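You operate a simulated robot arm through the tools that you are given. There is no shell and no other tool.

You are at the controls of a simulated robot arm. One attempt, no reset.

## Task
Isolate the tower, pull out the drive tray and tension the V-belt.
Fine: pointer in the green band, lamp beside the knob lit; tray pushed home; isolator left off. Where these are worked on the way, their far stop is far enough and under half their travel is too little: drive tray.

It is judged by the outcome, as a careful person would: the job done as asked, and still so three seconds after it is handed in. It fails if anything else is knocked over, pushed out of place, dropped, spilled or broken.

## Robot
A 7-joint arm with a three-finger gripper, fixed in place. Base frame: the origin is on the floor under the middle of its stand, x ahead of it, y to its left, z up. Lengths are in mm, angles in rad, forces in N, time in s.
It reaches about 1342 mm from its shoulder. Its first joint turns from -2.897 to 2.897 rad. Payload 2.69 kg.
Tool frame: the origin (TCP) lies between the finger pads and is the grasp point; the fingertips stand 30 mm ahead of it; z points along the fingers, y is the line along which they close. The gripper opens to 128 mm; its body begins 117 mm behind the TCP.
Orientation is told as [roll, pitch, yaw] about the base's x, y, z axes, in that order, counted from this pose: with the fingers straight down and closing along the base's y, the tool's x points along the base's -x, its y along +y and its z along -z.

## Interface
- The arm moves only by the tool servo_tool. Its argument "motion" is a list that holds one entry, the list of rows, each a list of 6 numbers: the shift along the tool's x, y, z in mm, then the turn, a rotation vector about the tool's x, y, z in rad. In form: [[[dx, dy, dz, wx, wy, wz], ...]]. A call has 1 to 20 rows; each row is the pose to reach, as a shift and turn from the pose commanded when the call began, along the tool's axes at that moment. "fingers" is the finger opening in mm, from 0 to 128, set as the call begins (left out, the last holds). Each row takes 0.2 s and may step no farther than 50 mm and 0.15 rad from the row before; otherwise, or with a gripper value out of range, the whole call is refused. Where a pose cannot be reached the arm comes as near as it can. A force on the tool above 80 N (or 10 N above the force at the start of the call, whichever is more), or a blocked arm, ends the call early, and 0.2 s more pass. The fingers move at their own pace (about 127 mm/s each) and stop on an object; they squeeze with about 35 N. The grip force told is the motor's: it shows also when the fingers shut on nothing. Time passes only in rows, and 0.2 s behind the last, so rows that repeat a pose let the fingers close. The reply holds the time, the measured pose of the TCP, the force on the tool along the base axes, the opening and the grip force, in the units named above and with some noise, with the torque about the TCP (base axes, N m) and any sound that the robot's microphone picked up, and new pictures: "pictures" is both (left out), scene, wrist or none.
- Cameras (640 x 400 px; columns grow to the right, rows downward): "scene" is fixed at [215.1, 640.8, 1497.6]; the picture's right is [-0.57, -0.82, 0.00], its down [-0.29, 0.20, -0.94] and it looks along [0.77, -0.53, -0.35] (base axes); focal length 284 px, centre (320, 200). "wrist" rides on the gripper at [58, 54, -131] in the tool frame; the picture's right is [-0.68, 0.74, 0.00], its down [-0.62, -0.57, -0.55] and it looks along [-0.40, -0.37, 0.84] (tool axes); focal length 234 px, centre (320, 200). There is no depth. A picture from a camera that has moved, and an enlarged one, comes with that camera's place and axes in the base frame and with its lens. The place of the scene camera against the robot may be out by one fixed shift of up to 18 mm in any direction.
- lift_body(by): moves the trunk up (or, below 0, down) by that many mm; the arm rides with it, the base frame stays. It gives what a move gives, with no picture.
- enlarge(camera, box): a new picture of the part [left, top, right, bottom] of that camera's present view, enlarged. It takes no simulated time.
- close_job(): hands the job in; it is judged then, once.

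Places have to be worked out from the pictures, the camera data and where the tool is seen. Open the gripper and draw the arm clear of the work before you hand the job in, unless the task says otherwise.

The tools are called after "Request:" by a JSON object that holds its "op" and its "data". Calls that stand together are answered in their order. servo_tool: Moves the arm, as the interface text tells. Its arguments: {"type":"object","properties":{"motion":{"type":"array","items":{"type":"array","items":{"type":"array","items":{"type":"number"}}}},"fingers":{"type":"number"},"pictures":{"type":"string","enum":["both","scene","wrist","none"]}},"required":["motion"]} The other tools are called the same way: lift_body (by) moves the trunk up or down; enlarge (camera, box) takes an enlarged picture of a part of a camera's view; close_job () hands the job in.

At the start:

```text
t: 0.0
eef_pos: [793.7, -77.7, 1459.5]
tool_rot: [0.0, -0.001, 0.0]
ft_force: [-0.2, -0.3, -1.2]
torque: [-0.01, -0.01, 0.0]
opening: 128.0
finger_force: 0.1
trunk travel left (down, up): [-150.0, 200.0]
```

scene: 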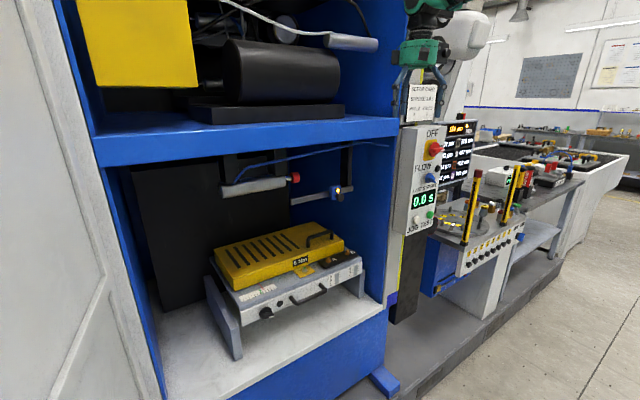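
wrist: 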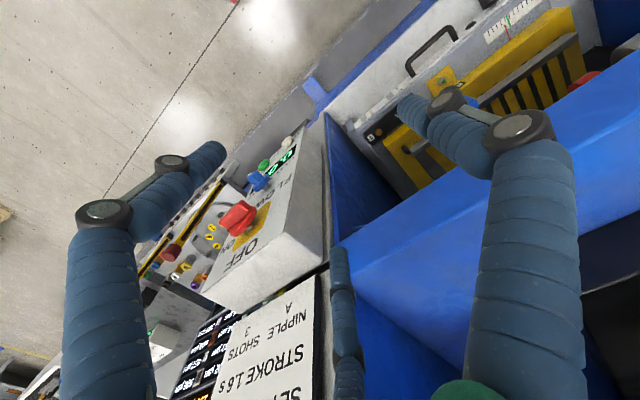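

I see a tower cabinet with a control box (red switch, "FLOW" etc.) and a drive tray with yellow guard on a shelf. I'll enlarge several parts to read labels before moving.

Request:
{"op": "enlarge", "data": {"camera": "scene", "box": [380, 80, 500, 250]}}

Request:
{"op": "enlarge", "data": {"camera": "scene", "box": [190, 200, 380, 360]}}

Request:
{"op": "enlarge", "data": {"camera": "wrist", "box": [150, 130, 350, 330]}}

Request:
{"op": "enlarge", "data": {"camera": "wrist", "box": [340, 0, 640, 190]}}

Request:
{"op": "enlarge", "data": {"camera": "scene", "box": [200, 130, 400, 230]}}

```text
2.35 times, centred on (440, 165) of scene
camera zoom: at [215.1, 640.8, 1497.6], right [-0.57, -0.82, 0.0], down [-0.29, 0.2, -0.94], along [0.77, -0.53, -0.35], focal length 667 px, centre (38, 282)
```

zoom: 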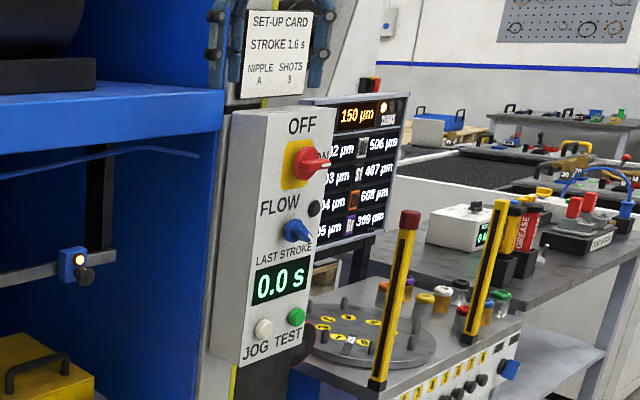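

```text
2.50 times, centred on (285, 280) of scene
camera zoom: at [215.1, 640.8, 1497.6], right [-0.57, -0.82, 0.0], down [-0.29, 0.2, -0.94], along [0.77, -0.53, -0.35], focal length 709 px, centre (408, 0)
```

zoom: 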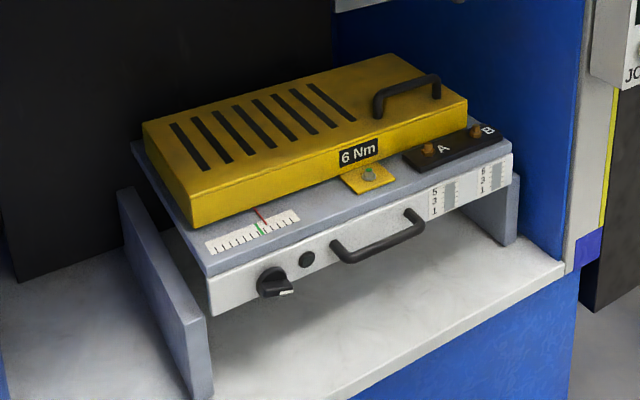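

```text
2.00 times, centred on (250, 230) of wrist
camera zoom: at [734.7, -24.2, 1589.9], right [0.68, 0.74, 0.0], down [0.62, -0.57, 0.55], along [0.4, -0.37, -0.84], focal length 468 px, centre (460, 140)
```

zoom: 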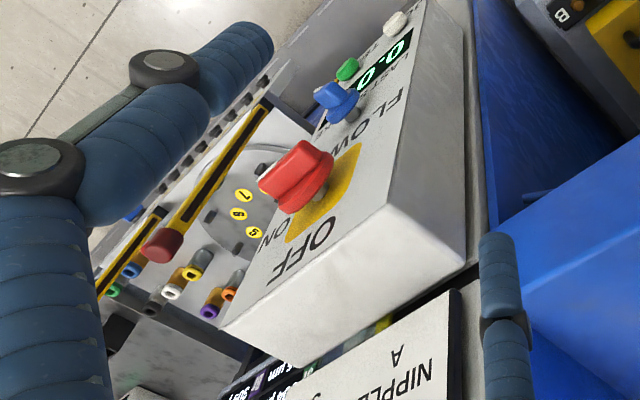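

```text
2.11 times, centred on (490, 95) of wrist
camera zoom: at [734.7, -24.2, 1589.9], right [0.68, 0.74, 0.0], down [0.62, -0.57, 0.55], along [0.4, -0.37, -0.84], focal length 493 px, centre (-38, 421)
```

zoom: 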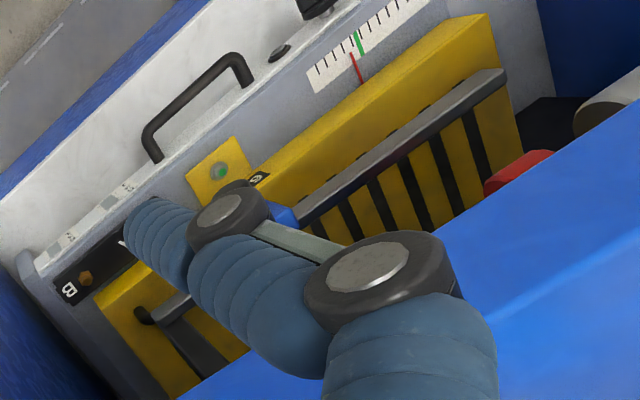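

```text
3.20 times, centred on (300, 180) of scene
camera zoom: at [215.1, 640.8, 1497.6], right [-0.57, -0.82, 0.0], down [-0.29, 0.2, -0.94], along [0.77, -0.53, -0.35], focal length 907 px, centre (384, 264)
```

zoom: 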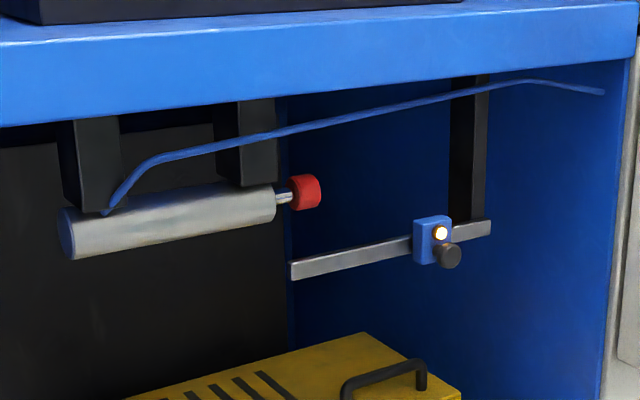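

The panel (isolator knob around (815,-273,1300)) and the tray front both face the robot (-x). I'll back the arm off toward the robot and pitch the fingers to point along +x, to look at the panel from the front.

Request:
{"op": "servo_tool", "data": {"motion": [[[40, 0, 0, 0, 0, 0], [80, 0, 0, 0, 0, 0], [120, -10, 10, 0, -0.14, 0], [160, -30, 25, 0, -0.28, 0], [200, -55, 45, 0, -0.42, 0], [225, -80, 60, 0, -0.56, 0], [240, -105, 75, 0, -0.7, 0], [250, -130, 90, 0, -0.84, 0], [255, -150, 105, 0, -0.98, 0], [260, -170, 120, 0, -1.12, 0], [260, -180, 130, 0, -1.26, 0], [260, -185, 140, 0, -1.4, 0], [260, -190, 150, 0, -1.5, 0], [260, -190, 150, 0, -1.5708, 0]]]}}

```text
refused: row 5 steps farther than a row can; nothing moved
```

The fifth row stepped slightly over 50 mm. I'll send the same move with smaller steps.

Request:
{"op": "servo_tool", "data": {"motion": [[[40, 0, 0, 0, 0, 0], [80, 0, 0, 0, 0, 0], [120, -10, 10, 0, -0.14, 0], [155, -30, 25, 0, -0.28, 0], [190, -50, 40, 0, -0.42, 0], [215, -75, 55, 0, -0.56, 0], [235, -100, 70, 0, -0.7, 0], [250, -125, 85, 0, -0.84, 0], [255, -145, 100, 0, -0.98, 0], [260, -165, 115, 0, -1.12, 0], [260, -180, 130, 0, -1.26, 0], [260, -185, 140, 0, -1.4, 0], [260, -190, 150, 0, -1.5, 0], [260, -190, 150, 0, -1.5708, 0]]]}}

```text
t: 3.0
eef_pos: [532.4, -267.0, 1310.0]
tool_rot: [-2.763, -1.568, 2.767]
ft_force: [-0.2, 1.3, -0.6]
torque: [-0.04, 0.0, -0.03]
opening: 128.1
finger_force: 0.0
trunk travel left (down, up): [-150.0, 200.0]
camera wrist: at [402.3, -214.2, 1250.3], right [0.0, 0.74, 0.68], down [-0.55, -0.57, 0.62], along [0.84, -0.37, 0.41], focal length 234 px, centre (320, 200)
```

scene: 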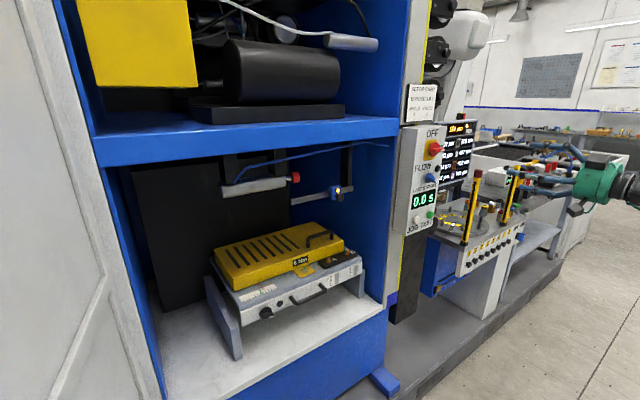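
wrist: 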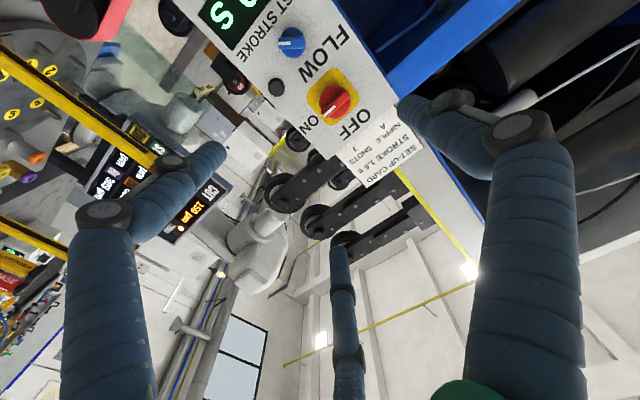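

The panel is clearly seen: isolator handle points to ON (to the right), OFF is up. Let me look closer at the knob and at the finger layout.

Request:
{"op": "enlarge", "data": {"camera": "wrist", "box": [190, 0, 430, 200]}}

Request:
{"op": "enlarge", "data": {"camera": "wrist", "box": [60, 80, 600, 400]}}

Request:
{"op": "enlarge", "data": {"camera": "scene", "box": [500, 120, 640, 240]}}

```text
2.00 times, centred on (310, 100) of wrist
camera zoom: at [402.3, -214.2, 1250.3], right [0.0, 0.74, 0.68], down [-0.55, -0.57, 0.62], along [0.84, -0.37, 0.41], focal length 468 px, centre (340, 400)
```

zoom: 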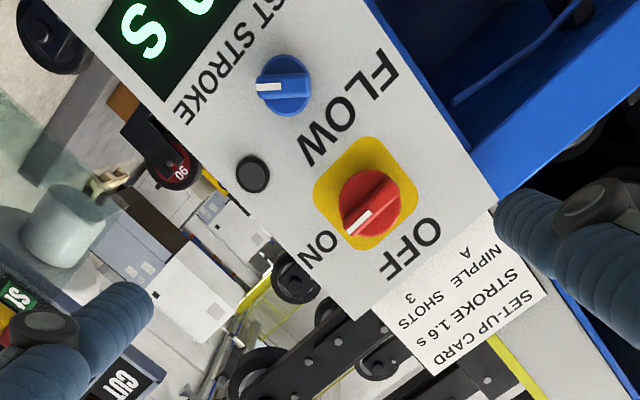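

```text
1.19 times, centred on (330, 240) of wrist
camera zoom: at [402.3, -214.2, 1250.3], right [0.0, 0.74, 0.68], down [-0.55, -0.57, 0.62], along [0.84, -0.37, 0.41], focal length 278 px, centre (308, 153)
```

zoom: 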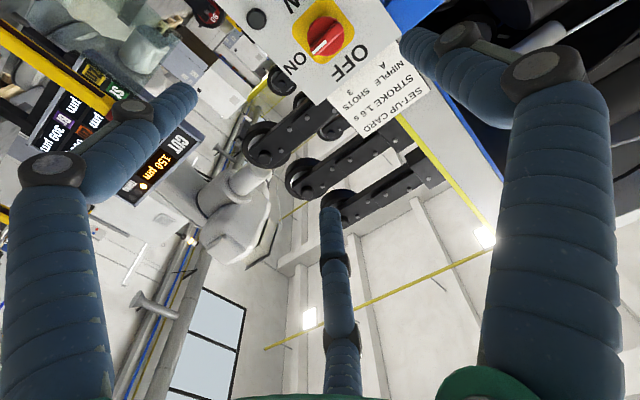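

```text
3.33 times, centred on (570, 180) of scene
camera zoom: at [215.1, 640.8, 1497.6], right [-0.57, -0.82, 0.0], down [-0.29, 0.2, -0.94], along [0.77, -0.53, -0.35], focal length 945 px, centre (-513, 267)
```

zoom: 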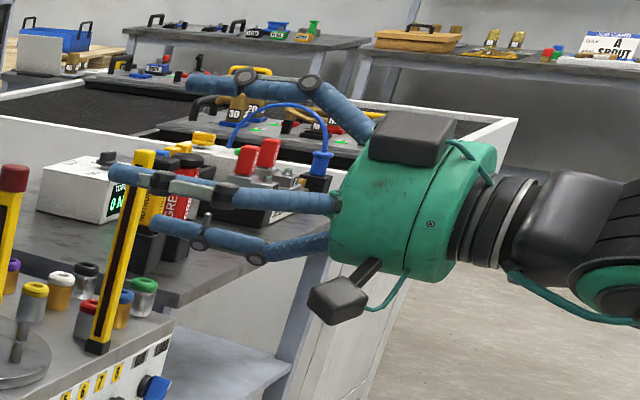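

The isolator is a ~48 mm round red knob with a diametral bar, mark at ON (right, -y); OFF is straight up, so it must turn a quarter counter-clockwise. I'll roll the tool +90° (thumb up) and close partly in free air to learn the finger layout.

Request:
{"op": "servo_tool", "data": {"motion": [[[0, 0, 0, 0, 0, 0.15], [0, 0, 0, 0, 0, 0.3], [0, 0, 0, 0, 0, 0.45], [0, 0, 0, 0, 0, 0.6], [0, 0, 0, 0, 0, 0.75], [0, 0, 0, 0, 0, 0.9], [0, 0, 0, 0, 0, 1.05], [0, 0, 0, 0, 0, 1.2], [0, 0, 0, 0, 0, 1.35], [0, 0, 0, 0, 0, 1.5], [0, 0, 0, 0, 0, 1.5708]]], "fingers": 64}}

```text
t: 5.4
eef_pos: [532.1, -267.5, 1309.4]
tool_rot: [1.571, 0.002, -1.571]
ft_force: [0.0, 0.5, 0.2]
torque: [-0.02, -0.01, 0.01]
opening: 63.9
finger_force: 0.1
trunk travel left (down, up): [-150.0, 200.0]
camera wrist: at [401.8, -209.4, 1362.8], right [0.0, -0.68, 0.74], down [-0.55, -0.61, -0.57], along [0.84, -0.4, -0.37], focal length 234 px, centre (320, 200)
```

scene: 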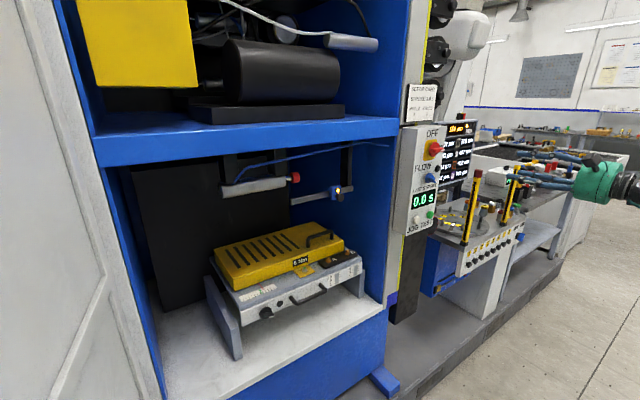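
wrist: 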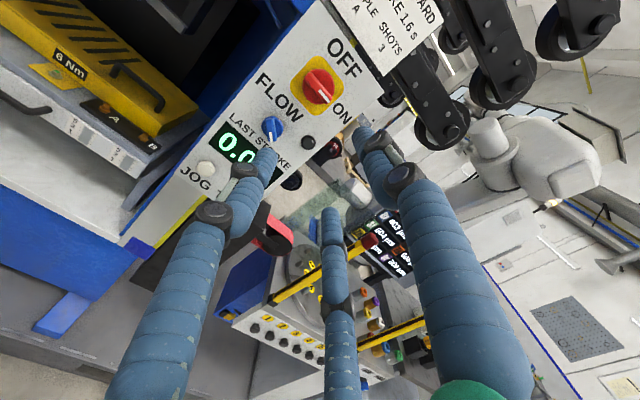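

The fingers close radially like a three-jaw chuck, good for the round knob. From two views the knob centre is about (810,-245,1324); I'll open and approach to x≈700 on its axis and look again.

Request:
{"op": "servo_tool", "data": {"motion": [[[10, 6, 40, 0, 0, 0], [20, 12, 80, 0, 0, 0], [22, 15, 125, 0, 0, 0], [22, 15, 168, 0, 0, 0], [22, 15, 168, 0, 0, 0]]], "fingers": 90}}

Request:
{"op": "enlarge", "data": {"camera": "wrist", "box": [200, 20, 460, 220]}}

Request:
{"op": "enlarge", "data": {"camera": "scene", "box": [390, 100, 550, 220]}}

```text
t: 6.6
eef_pos: [699.8, -246.5, 1322.9]
tool_rot: [1.569, 0.001, -1.572]
ft_force: [0.7, -0.8, -1.1]
torque: [-0.01, -0.05, 0.03]
opening: 89.8
finger_force: 0.2
trunk travel left (down, up): [-150.0, 200.0]
camera wrist: at [569.6, -188.2, 1376.5], right [0.0, -0.68, 0.74], down [-0.55, -0.62, -0.57], along [0.84, -0.4, -0.37], focal length 234 px, centre (320, 200)
```

scene: 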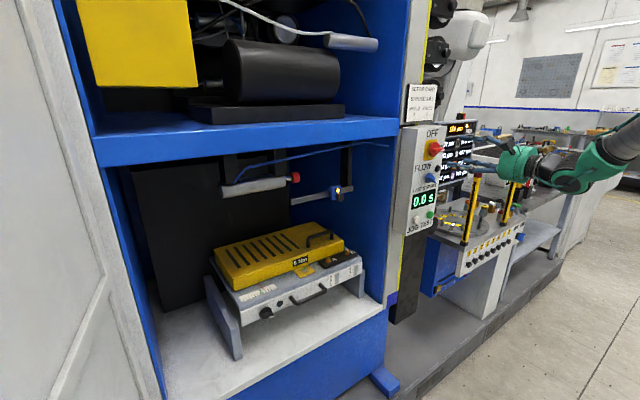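
wrist: 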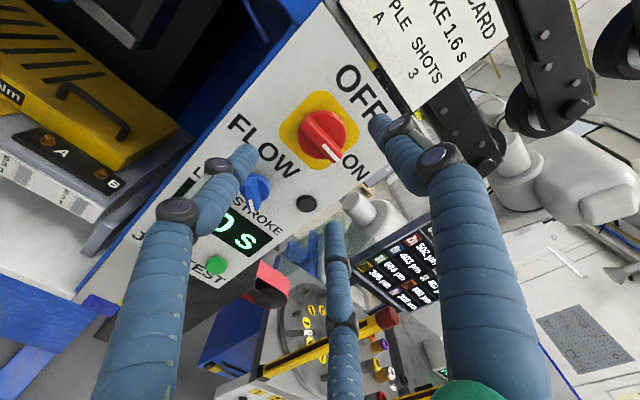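

```text
2.00 times, centred on (330, 120) of wrist
camera zoom: at [569.6, -188.2, 1376.5], right [0.0, -0.68, 0.74], down [-0.55, -0.62, -0.57], along [0.84, -0.4, -0.37], focal length 468 px, centre (300, 360)
```

zoom: 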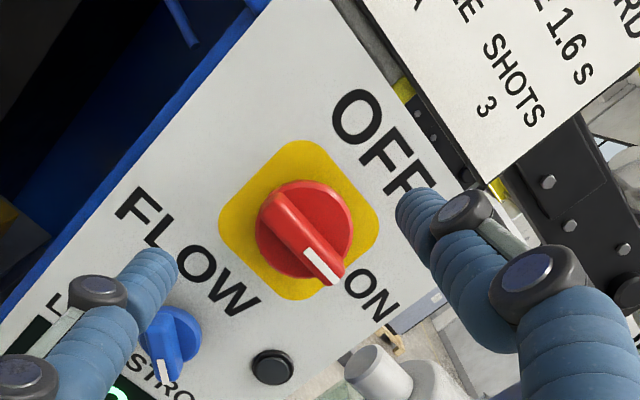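

```text
3.33 times, centred on (470, 160) of scene
camera zoom: at [215.1, 640.8, 1497.6], right [-0.57, -0.82, 0.0], down [-0.29, 0.2, -0.94], along [0.77, -0.53, -0.35], focal length 945 px, centre (-180, 333)
```

zoom: 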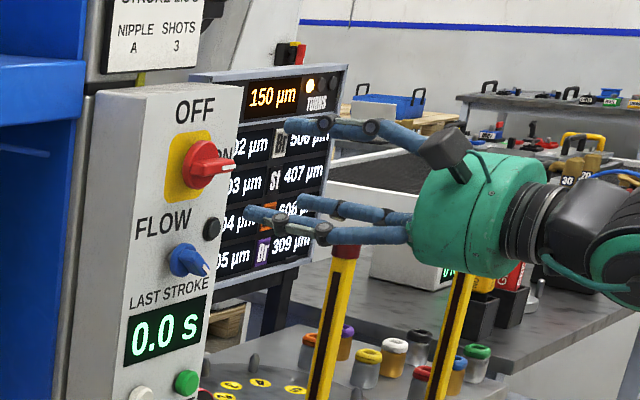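

The knob base is ~52 mm wide centred near (820,-245,1324), its bar tip sticking out to the right. I'll move closer (TCP x≈765, tips at 795) with fingers at 100 and check alignment before closing.

Request:
{"op": "servo_tool", "data": {"motion": [[[0, 1, 20, 0, 0, 0], [0, 1, 40, 0, 0, 0], [0, 1, 65, 0, 0, 0], [0, 1, 65, 0, 0, 0]]], "fingers": 100}}

Request:
{"op": "enlarge", "data": {"camera": "wrist", "box": [200, 40, 460, 240]}}

Request:
{"op": "enlarge", "data": {"camera": "scene", "box": [390, 100, 550, 220]}}

```text
t: 7.6
eef_pos: [763.4, -244.8, 1324.6]
tool_rot: [1.571, 0.0, -1.571]
ft_force: [0.0, 0.9, -0.8]
torque: [-0.04, -0.02, -0.01]
opening: 100.0
finger_force: 0.1
trunk travel left (down, up): [-150.0, 200.0]
camera wrist: at [633.4, -186.2, 1377.4], right [0.0, -0.68, 0.74], down [-0.55, -0.62, -0.57], along [0.84, -0.4, -0.37], focal length 234 px, centre (320, 200)
```

scene: 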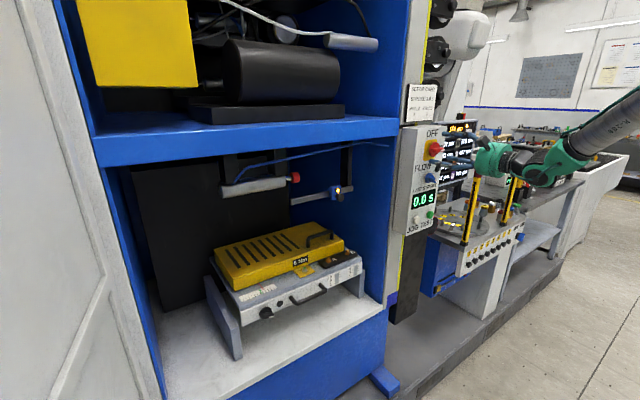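
wrist: 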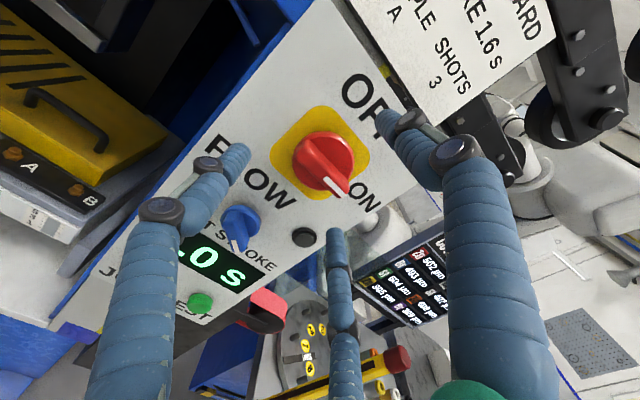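

```text
2.00 times, centred on (330, 140) of wrist
camera zoom: at [633.4, -186.2, 1377.4], right [0.0, -0.68, 0.74], down [-0.55, -0.62, -0.57], along [0.84, -0.4, -0.37], focal length 468 px, centre (300, 320)
```

zoom: 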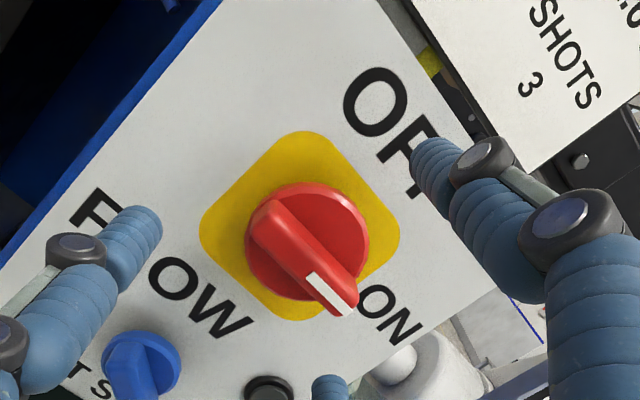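

```text
3.33 times, centred on (470, 160) of scene
camera zoom: at [215.1, 640.8, 1497.6], right [-0.57, -0.82, 0.0], down [-0.29, 0.2, -0.94], along [0.77, -0.53, -0.35], focal length 945 px, centre (-180, 333)
```

zoom: 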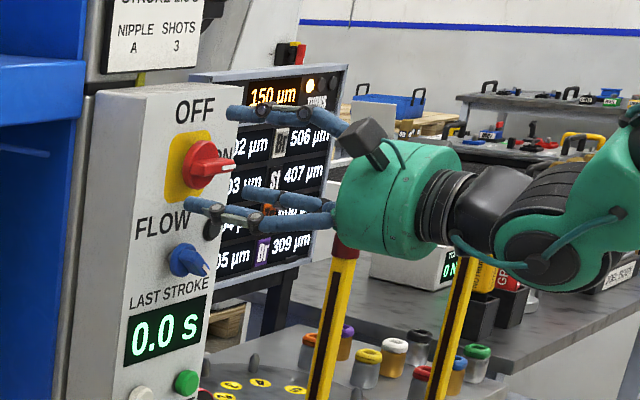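

Knob axis fits (y≈-243, z≈1326) with the TCP already within 2 mm. I'll advance about 15 mm so tips are near x≈808, then close on the knob.

Request:
{"op": "servo_tool", "data": {"motion": [[[1, 1, 5, 0, 0, 0], [1, 1, 10, 0, 0, 0], [1, 1, 15, 0, 0, 0], [1, 1, 15, 0, 0, 0]]], "fingers": 100, "pictures": "none"}}

Request:
{"op": "servo_tool", "data": {"motion": [[[0, 0, 0, 0, 0, 0], [0, 0, 0, 0, 0, 0], [0, 0, 0, 0, 0, 0], [0, 0, 0, 0, 0, 0]]], "fingers": 30}}

Request:
{"op": "enlarge", "data": {"camera": "wrist", "box": [200, 60, 460, 260]}}

Request:
{"op": "enlarge", "data": {"camera": "scene", "box": [390, 100, 550, 220]}}

```text
t: 8.6
eef_pos: [780.3, -245.3, 1328.5]
tool_rot: [1.57, 0.0, -1.57]
ft_force: [-1.1, -1.1, 0.3]
torque: [-0.01, -0.01, 0.02]
opening: 99.9
finger_force: 0.2
trunk travel left (down, up): [-150.0, 200.0]
```

```text
t: 9.6
eef_pos: [779.9, -244.2, 1321.0]
tool_rot: [1.563, 0.0, -1.57]
ft_force: [-13.7, 3.1, -30.6]
torque: [-0.05, 0.55, 0.09]
opening: 30.0
finger_force: 0.1
trunk travel left (down, up): [-150.0, 200.0]
camera wrist: at [649.3, -186.4, 1375.6], right [0.01, -0.68, 0.73], down [-0.55, -0.61, -0.56], along [0.83, -0.4, -0.38], focal length 234 px, centre (320, 200)
```

scene: 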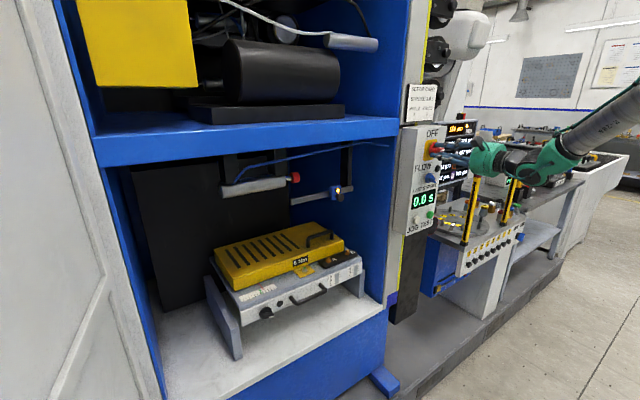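
wrist: 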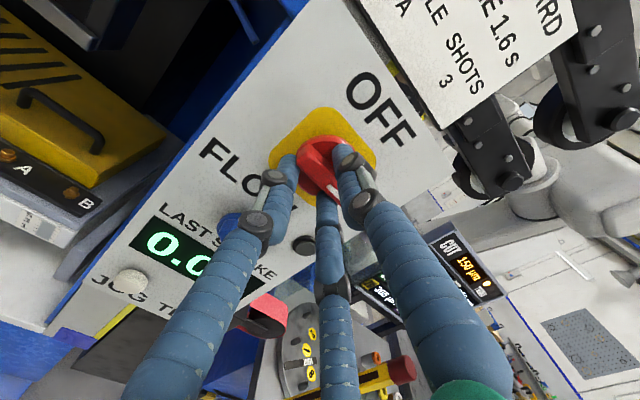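

```text
2.00 times, centred on (330, 160) of wrist
camera zoom: at [649.3, -186.4, 1375.6], right [0.01, -0.68, 0.73], down [-0.55, -0.61, -0.56], along [0.83, -0.4, -0.38], focal length 468 px, centre (300, 280)
```

zoom: 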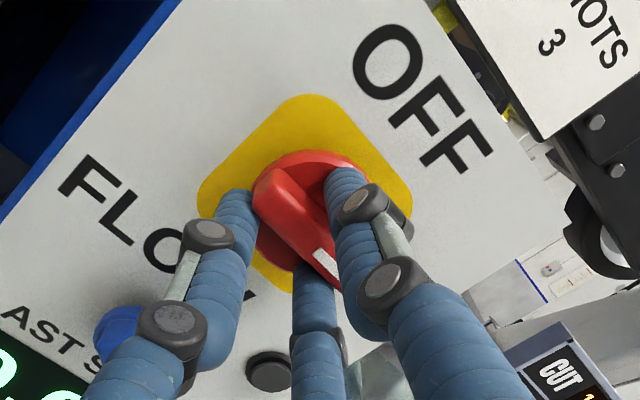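

```text
3.33 times, centred on (470, 160) of scene
camera zoom: at [215.1, 640.8, 1497.6], right [-0.57, -0.82, 0.0], down [-0.29, 0.2, -0.94], along [0.77, -0.53, -0.35], focal length 945 px, centre (-180, 333)
```

zoom: 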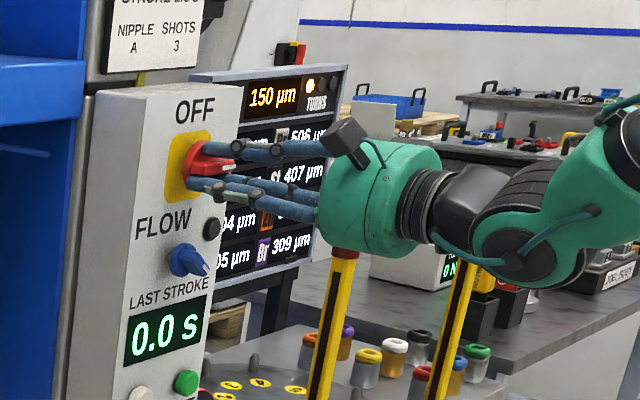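

The fingers straddle the bar (thumb above, two below) and the tool was pushed down ~5 mm, so the knob axis is slightly lower than commanded. I'll lower the command by 4 mm and close firmly on the bar.

Request:
{"op": "servo_tool", "data": {"motion": [[[0, -4, 0, 0, 0, 0], [0, -4, 0, 0, 0, 0], [0, -4, 0, 0, 0, 0]]], "fingers": 0}}

Request:
{"op": "enlarge", "data": {"camera": "wrist", "box": [200, 60, 460, 260]}}

```text
t: 10.4
eef_pos: [780.9, -244.4, 1321.2]
tool_rot: [1.569, 0.002, -1.571]
ft_force: [-19.3, 3.3, -36.0]
torque: [0.02, 0.55, -0.07]
opening: 23.0
finger_force: 44.9
trunk travel left (down, up): [-150.0, 200.0]
camera wrist: at [649.6, -186.4, 1373.6], right [0.0, -0.68, 0.74], down [-0.55, -0.61, -0.56], along [0.83, -0.4, -0.37], focal length 234 px, centre (320, 200)
```

scene: 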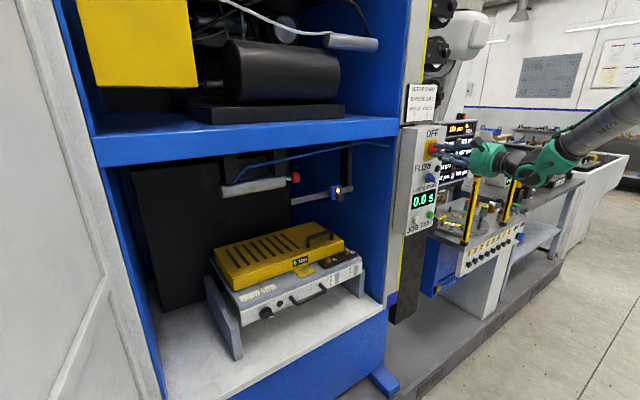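
wrist: 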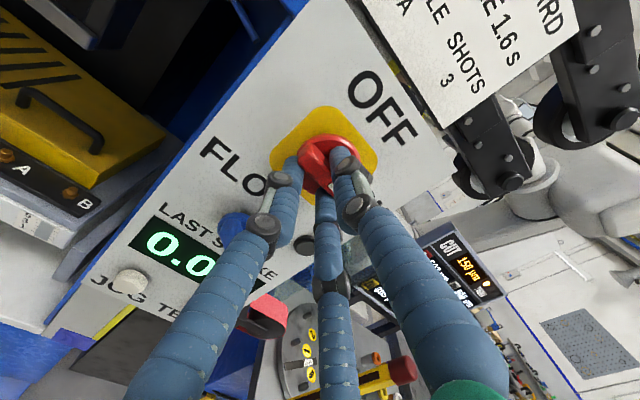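

```text
2.00 times, centred on (330, 160) of wrist
camera zoom: at [649.6, -186.4, 1373.6], right [0.0, -0.68, 0.74], down [-0.55, -0.61, -0.56], along [0.83, -0.4, -0.37], focal length 468 px, centre (300, 280)
```

zoom: 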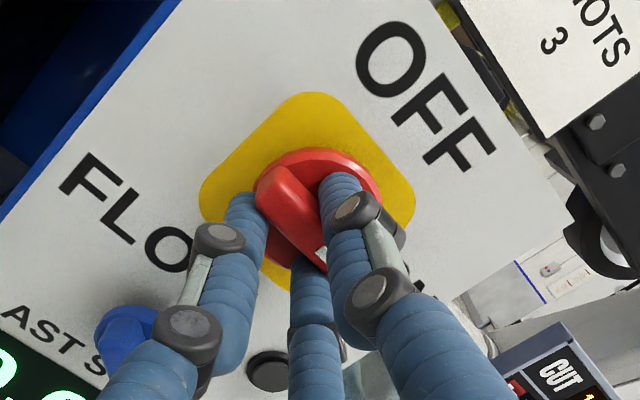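

The grip holds on the bar (opening 23, 45 N). Now I turn counter-clockwise (about tool z, negative), first ~0.75 rad, and check.

Request:
{"op": "servo_tool", "data": {"motion": [[[0, 0, 0, 0, 0, -0.13], [0, 0, 0, 0, 0, -0.26], [0, 0, 0, 0, 0, -0.39], [0, 0, 0, 0, 0, -0.52], [0, 0, 0, 0, 0, -0.65], [0, 0, 0, 0, 0, -0.78]]], "fingers": 0}}

Request:
{"op": "enlarge", "data": {"camera": "wrist", "box": [200, 60, 460, 260]}}

```text
t: 11.8
eef_pos: [780.6, -248.8, 1319.4]
tool_rot: [1.565, -0.78, -1.571]
ft_force: [-20.4, -35.1, -41.2]
torque: [0.15, 0.09, -1.04]
opening: 22.7
finger_force: 45.1
trunk travel left (down, up): [-150.0, 200.0]
camera wrist: at [649.7, -169.3, 1316.3], right [0.0, 0.03, 1.0], down [-0.55, -0.83, 0.03], along [0.83, -0.55, 0.02], focal length 234 px, centre (320, 200)
```

scene: 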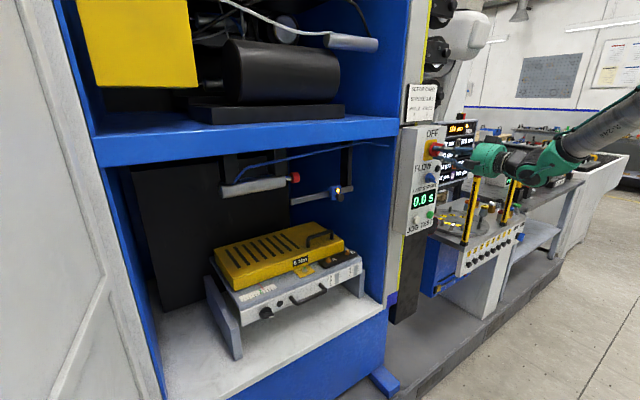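
wrist: 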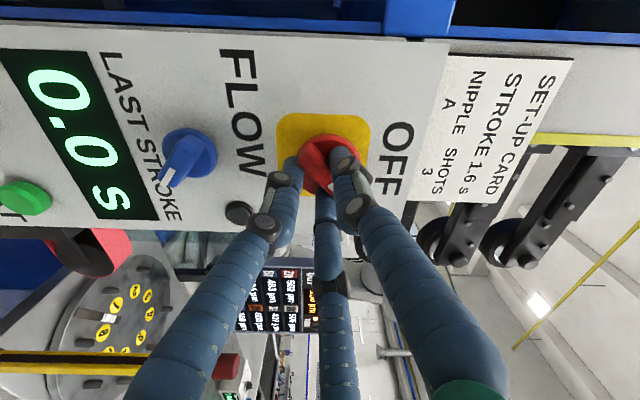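

```text
2.00 times, centred on (330, 160) of wrist
camera zoom: at [649.7, -169.3, 1316.3], right [0.0, 0.03, 1.0], down [-0.55, -0.83, 0.03], along [0.83, -0.55, 0.02], focal length 468 px, centre (300, 280)
```

zoom: 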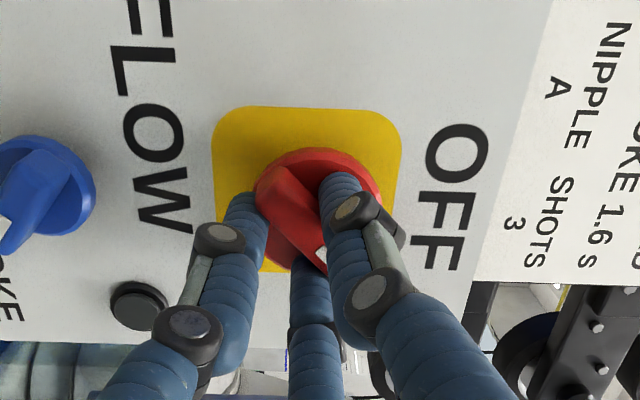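

The bar follows the turn; the side force shows the gripped bar sits ~6 mm off the tool axis toward the thumb. I'll finish the remaining 45° while shifting the tool slightly to relieve that side load.

Request:
{"op": "servo_tool", "data": {"motion": [[[0, -4, 0, 0, 0, -0.13], [-1, -5, 0, 0, 0, -0.26], [-2, -5, 0, 0, 0, -0.39], [-3, -4.5, 0, 0, 0, -0.52], [-3.5, -4.2, 0, 0, 0, -0.65], [-4, -4, 0, 0, 0, -0.77], [-4, -4, 0, 0, 0, -0.8]]], "fingers": 0}}

Request:
{"op": "enlarge", "data": {"camera": "wrist", "box": [200, 60, 460, 260]}}

Request:
{"op": "enlarge", "data": {"camera": "scene", "box": [390, 100, 550, 220]}}

```text
t: 13.4
eef_pos: [781.4, -252.4, 1321.7]
tool_rot: [-1.499, -1.562, 1.499]
ft_force: [-28.0, -23.5, -29.9]
torque: [0.3, 0.3, -0.28]
opening: 22.9
finger_force: 44.6
trunk travel left (down, up): [-150.0, 200.0]
camera wrist: at [649.5, -199.7, 1262.2], right [0.0, 0.74, 0.67], down [-0.55, -0.56, 0.62], along [0.84, -0.37, 0.41], focal length 234 px, centre (320, 200)
```

scene: 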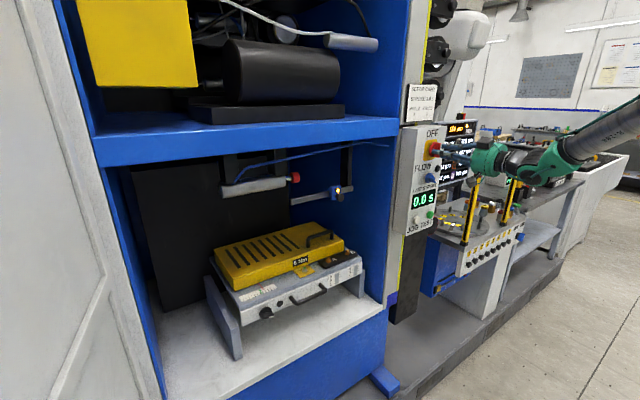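
wrist: 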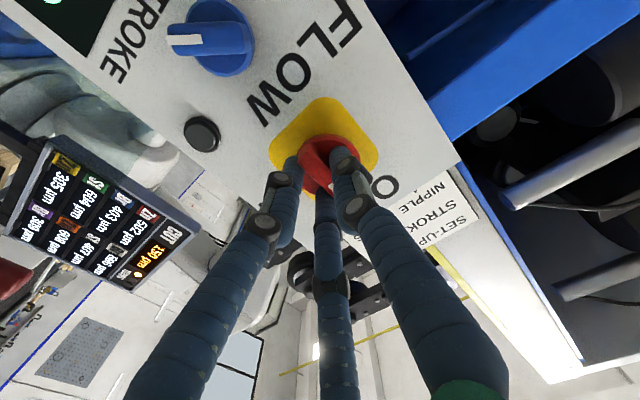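

```text
2.00 times, centred on (330, 160) of wrist
camera zoom: at [649.5, -199.7, 1262.2], right [0.0, 0.74, 0.67], down [-0.55, -0.56, 0.62], along [0.84, -0.37, 0.41], focal length 468 px, centre (300, 280)
```

zoom: 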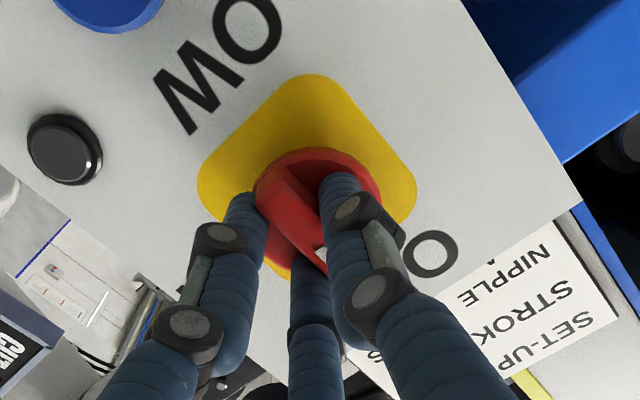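

```text
3.33 times, centred on (470, 160) of scene
camera zoom: at [215.1, 640.8, 1497.6], right [-0.57, -0.82, 0.0], down [-0.29, 0.2, -0.94], along [0.77, -0.53, -0.35], focal length 945 px, centre (-180, 333)
```

zoom: 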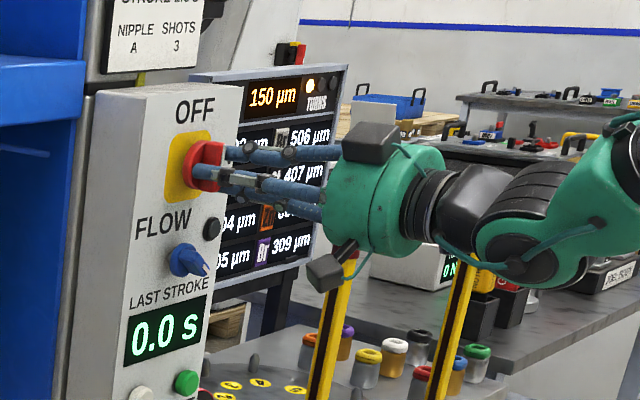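

The bar now points up to OFF. I'll nudge ~0.1 rad further to feel whether it is on its stop.

Request:
{"op": "servo_tool", "data": {"motion": [[[0, 0, 0, 0, 0, -0.06], [0, 0, 0, 0, 0, -0.12], [0, 0, 0, 0, 0, -0.12]]], "fingers": 0, "pictures": "none"}}

```text
t: 14.2
eef_pos: [779.5, -252.1, 1323.1]
tool_rot: [-1.578, -1.443, 1.578]
ft_force: [-17.6, -31.3, -19.4]
torque: [2.79, 0.43, -0.21]
opening: 24.7
finger_force: 45.0
trunk travel left (down, up): [-150.0, 200.0]
```

Torque jumped to 2.8 N m, so the knob is hard on its OFF stop. I relax the over-turn, open the fingers and back straight out.

Request:
{"op": "servo_tool", "data": {"motion": [[[0, 0, 0, 0, 0, 0.1], [0, 0, 0, 0, 0, 0.1]]], "fingers": 0, "pictures": "none"}}

Request:
{"op": "servo_tool", "data": {"motion": [[[0, 0, 0, 0, 0, 0], [0, 0, 0, 0, 0, 0], [0, 0, 0, 0, 0, 0], [0, 0, 0, 0, 0, 0], [0, 0, -30, 0, 0, 0], [0, 0, -75, 0, 0, 0], [0, 0, -120, 0, 0, 0]]], "fingers": 100}}

Request:
{"op": "enlarge", "data": {"camera": "wrist", "box": [200, 20, 460, 220]}}

Request:
{"op": "enlarge", "data": {"camera": "scene", "box": [390, 100, 550, 220]}}

```text
t: 14.8
eef_pos: [780.3, -252.9, 1323.6]
tool_rot: [-1.631, -1.543, 1.629]
ft_force: [-17.3, -26.0, -13.9]
torque: [0.81, 0.72, -0.27]
opening: 23.2
finger_force: 45.0
trunk travel left (down, up): [-150.0, 200.0]
```

```text
t: 16.4
eef_pos: [662.4, -249.9, 1322.2]
tool_rot: [-1.57, -1.541, 1.57]
ft_force: [-0.8, 0.4, 0.1]
torque: [0.04, -0.01, 0.01]
opening: 99.9
finger_force: 0.1
trunk travel left (down, up): [-150.0, 200.0]
camera wrist: at [531.3, -198.6, 1261.3], right [0.0, 0.76, 0.65], down [-0.55, -0.55, 0.63], along [0.84, -0.36, 0.41], focal length 234 px, centre (320, 200)
```

scene: 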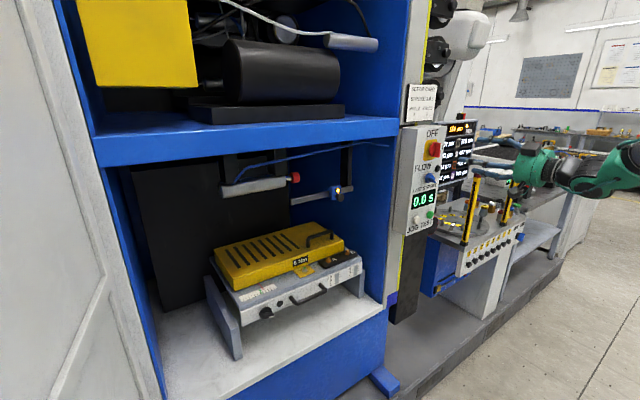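
wrist: 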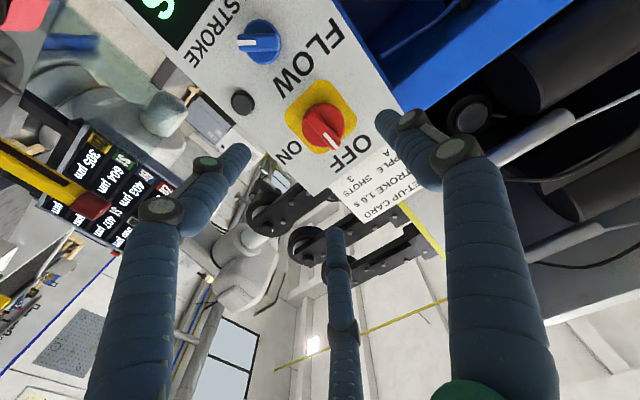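

```text
2.00 times, centred on (330, 120) of wrist
camera zoom: at [531.3, -198.6, 1261.3], right [0.0, 0.76, 0.65], down [-0.55, -0.55, 0.63], along [0.84, -0.36, 0.41], focal length 468 px, centre (300, 360)
```

zoom: 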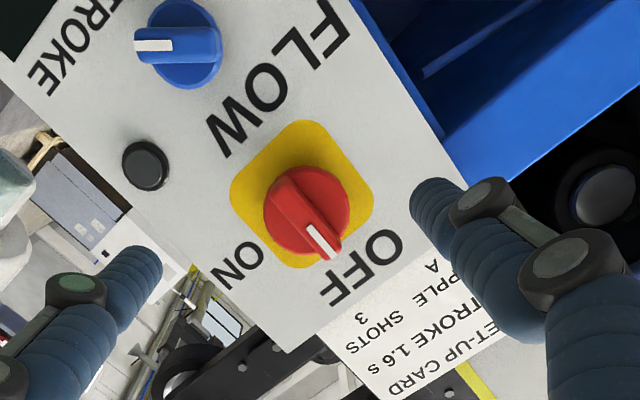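

```text
3.33 times, centred on (470, 160) of scene
camera zoom: at [215.1, 640.8, 1497.6], right [-0.57, -0.82, 0.0], down [-0.29, 0.2, -0.94], along [0.77, -0.53, -0.35], focal length 945 px, centre (-180, 333)
```

zoom: 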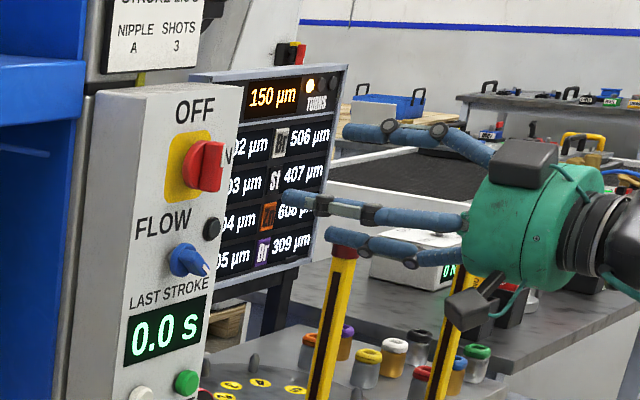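

The isolator mark points at OFF. Next I move to a spot in front of the tray bay, (600,180,1020), rolling the tool back to thumb-up, to study the tray front.

Request:
{"op": "servo_tool", "data": {"motion": [[[25, 36, -12, 0, 0, 0.1333], [50, 72, -24, 0, 0, 0.2667], [75, 108, -36, 0, 0, 0.4], [100, 144, -48, 0, 0, 0.5333], [125, 180, -60, 0, 0, 0.6667], [150, 216, -60, 0, 0, 0.8], [175, 252, -60, 0, 0, 0.9333], [200, 288, -60, 0, 0, 1.0667], [225, 324, -60, 0, 0, 1.2], [250, 360, -60, 0, 0, 1.3333], [275, 396, -60, 0, 0, 1.4667], [300, 430, -60, 0, 0, 1.6]]], "fingers": 100}}

Request:
{"op": "enlarge", "data": {"camera": "wrist", "box": [160, 0, 480, 200]}}

```text
t: 19.0
eef_pos: [595.3, -7.9, 1012.2]
tool_rot: [1.566, 0.002, -1.445]
ft_force: [-0.4, 0.5, -0.2]
torque: [0.01, -0.02, 0.02]
opening: 99.9
finger_force: 0.0
out of reach, approached as far as the arm can: row 6, 7, 8, 9, 10, 11, 12
trunk travel left (down, up): [-150.0, 200.0]
camera wrist: at [458.9, 33.2, 1066.2], right [0.09, -0.67, 0.74], down [-0.47, -0.68, -0.56], along [0.88, -0.29, -0.38], focal length 234 px, centre (320, 200)
```

scene: 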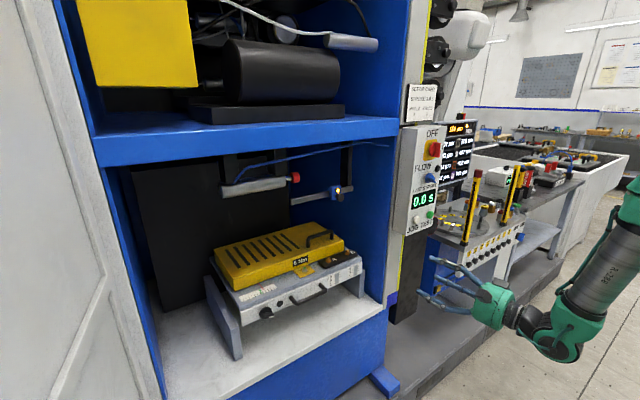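
wrist: 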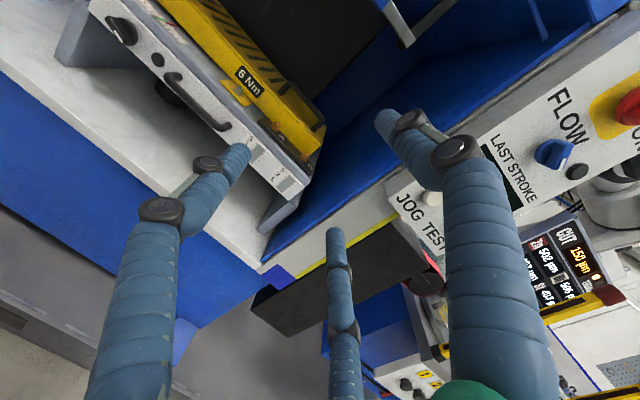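

```text
2.00 times, centred on (320, 100) of wrist
camera zoom: at [458.9, 33.2, 1066.2], right [0.09, -0.67, 0.74], down [-0.47, -0.68, -0.56], along [0.88, -0.29, -0.38], focal length 468 px, centre (320, 400)
```

zoom: 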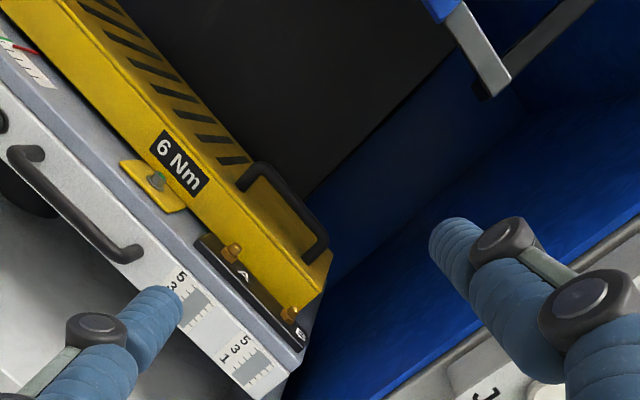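

The arm hit a wrist limit on the way (low and close-in with the tool horizontal), ending at (595,-8,1012). Lowering the trunk should give the wrist more room at tray height, so I lower it by 150 mm.

Request:
{"op": "lift_body", "data": {"by": -150}}

```text
t: 20.8
eef_pos: [596.3, -8.6, 862.2]
tool_rot: [1.564, 0.001, -1.442]
ft_force: [0.0, 1.1, -0.4]
torque: [-0.01, -0.01, 0.01]
opening: 100.2
finger_force: 0.1
trunk travel left (down, up): [0.0, 350.0]
```

Trunk is down. I send a null move to learn what pose the controller now holds and get fresh pictures.

Request:
{"op": "servo_tool", "data": {"motion": [[[0, 0, 0, 0, 0, 0], [0, 0, 0, 0, 0, 0]]]}}

```text
t: 21.4
eef_pos: [596.0, -8.0, 862.5]
tool_rot: [1.565, 0.0, -1.445]
ft_force: [-0.2, 0.6, -0.5]
torque: [0.0, 0.03, 0.01]
opening: 99.9
finger_force: 0.0
trunk travel left (down, up): [0.0, 350.0]
camera wrist: at [458.9, 33.1, 916.5], right [0.09, -0.67, 0.74], down [-0.47, -0.68, -0.56], along [0.88, -0.29, -0.38], focal length 234 px, centre (320, 200)
```

scene: 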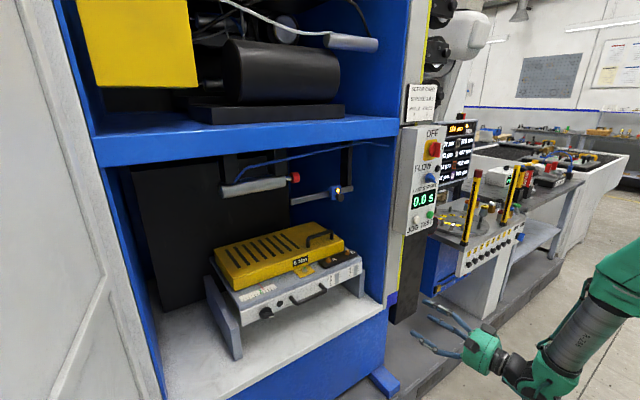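
wrist: 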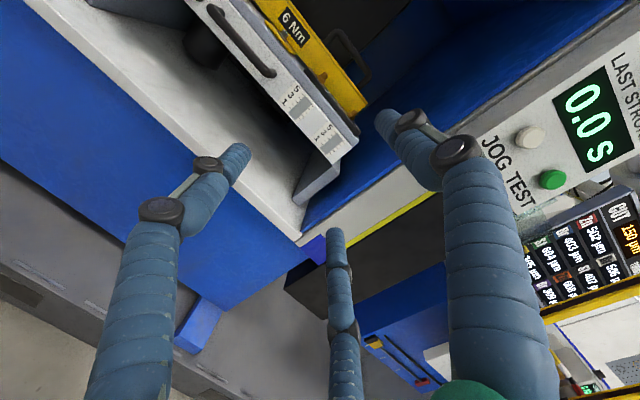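

Triangulating the two wrist views gives the tray handle at about (952,199,810), bar along y, with ~220 mm of clear space beneath. I move outward and left toward (800,160,862) with the tool straightened, testing reach.

Request:
{"op": "servo_tool", "data": {"motion": [[[20, 0, 35, 0, -0.02, 0], [45, 0, 70, 0, -0.05, 0], [70, 0, 105, 0, -0.08, 0], [100, 0, 140, 0, -0.1, 0], [130, 0, 175, 0, -0.126, 0], [145, 0, 210, 0, -0.126, 0], [145, 0, 210, 0, -0.126, 0]]], "fingers": 100}}

```text
t: 22.9
eef_pos: [796.4, 17.7, 874.2]
tool_rot: [1.543, 0.004, -1.39]
ft_force: [0.0, 0.3, -0.5]
torque: [0.0, -0.05, 0.0]
opening: 100.0
finger_force: 0.1
out of reach, approached as far as the arm can: row 1, 2, 3, 4, 5, 6, 7
trunk travel left (down, up): [0.0, 350.0]
camera wrist: at [659.4, 51.5, 929.5], right [0.14, -0.66, 0.73], down [-0.44, -0.71, -0.55], along [0.88, -0.25, -0.4], focal length 234 px, centre (320, 200)
```

scene: 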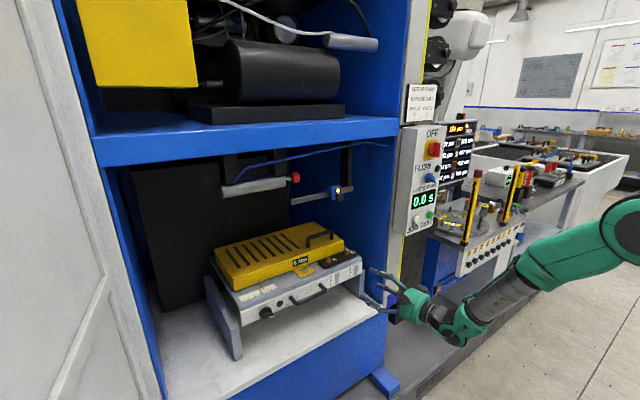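
wrist: 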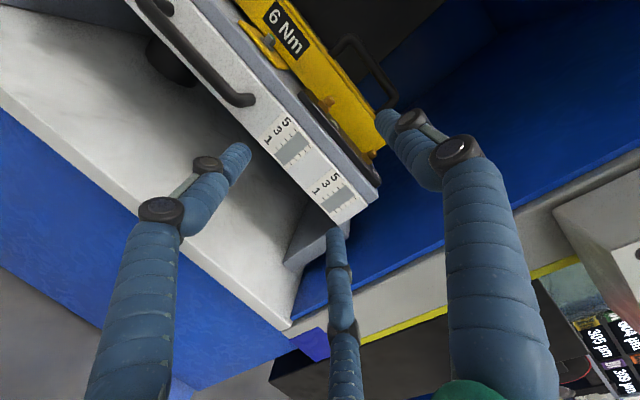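

y is still blocked with thumb-up, likely the last joint at its limit. I'll roll the tool back by −π/2 and shift left, to see whether the other roll frees the motion.

Request:
{"op": "servo_tool", "data": {"motion": [[[0, 0, 0, 0, 0, -0.15], [0, 0, 0, 0, 0, -0.3], [0, 0, 0, 0, 0, -0.45], [0, 0, 0, 0, 0, -0.6], [0, 0, 0, 0, 0, -0.75], [0, 0, -20, 0, 0, -0.9], [0, 0, -40, 0, 0, -1.05], [0, 0, -40, 0, 0, -1.2], [0, 0, -40, 0, 0, -1.35], [0, 0, -40, 0, 0, -1.5], [0, 0, -40, 0, 0, -1.5708]]], "fingers": 100, "pictures": "none"}}

Request:
{"op": "servo_tool", "data": {"motion": [[[0, 30, 0, 0, 0, 0], [0, 60, 0, 0, 0, 0], [0, 90, 0, 0, 0, 0], [0, 120, 0, 0, 0, 0], [0, 150, 0, 0, 0, 0], [0, 150, 0, 0, 0, 0]]], "fingers": 100}}

```text
t: 25.4
eef_pos: [761.1, 13.3, 873.8]
tool_rot: [0.195, -1.54, -0.01]
ft_force: [0.9, -0.2, 0.1]
torque: [0.03, -0.11, -0.01]
opening: 100.1
finger_force: 0.0
trunk travel left (down, up): [0.0, 350.0]
```

```text
t: 26.8
eef_pos: [744.8, 84.9, 884.4]
tool_rot: [0.304, -1.531, -0.03]
ft_force: [-0.3, -0.6, 0.2]
torque: [-0.01, -0.02, -0.01]
opening: 100.3
finger_force: 0.0
out of reach, approached as far as the arm can: row 1, 2, 3, 4, 5, 6
trunk travel left (down, up): [0.0, 350.0]
camera wrist: at [603.0, 101.2, 831.5], right [-0.17, 0.71, 0.68], down [-0.35, -0.69, 0.63], along [0.92, -0.13, 0.37], focal length 234 px, centre (320, 200)
```

scene: 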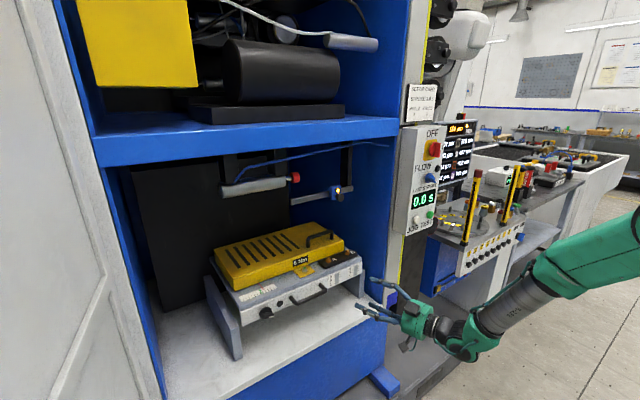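
wrist: 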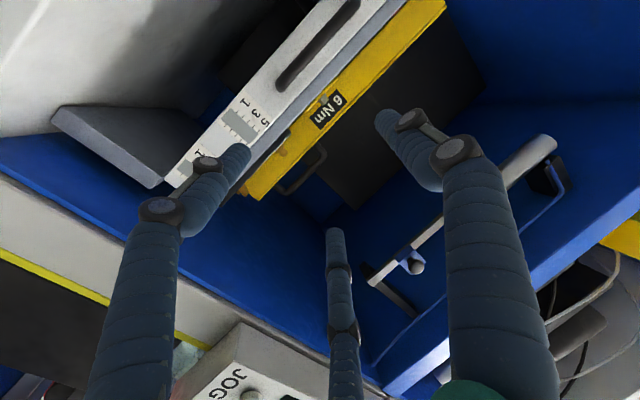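

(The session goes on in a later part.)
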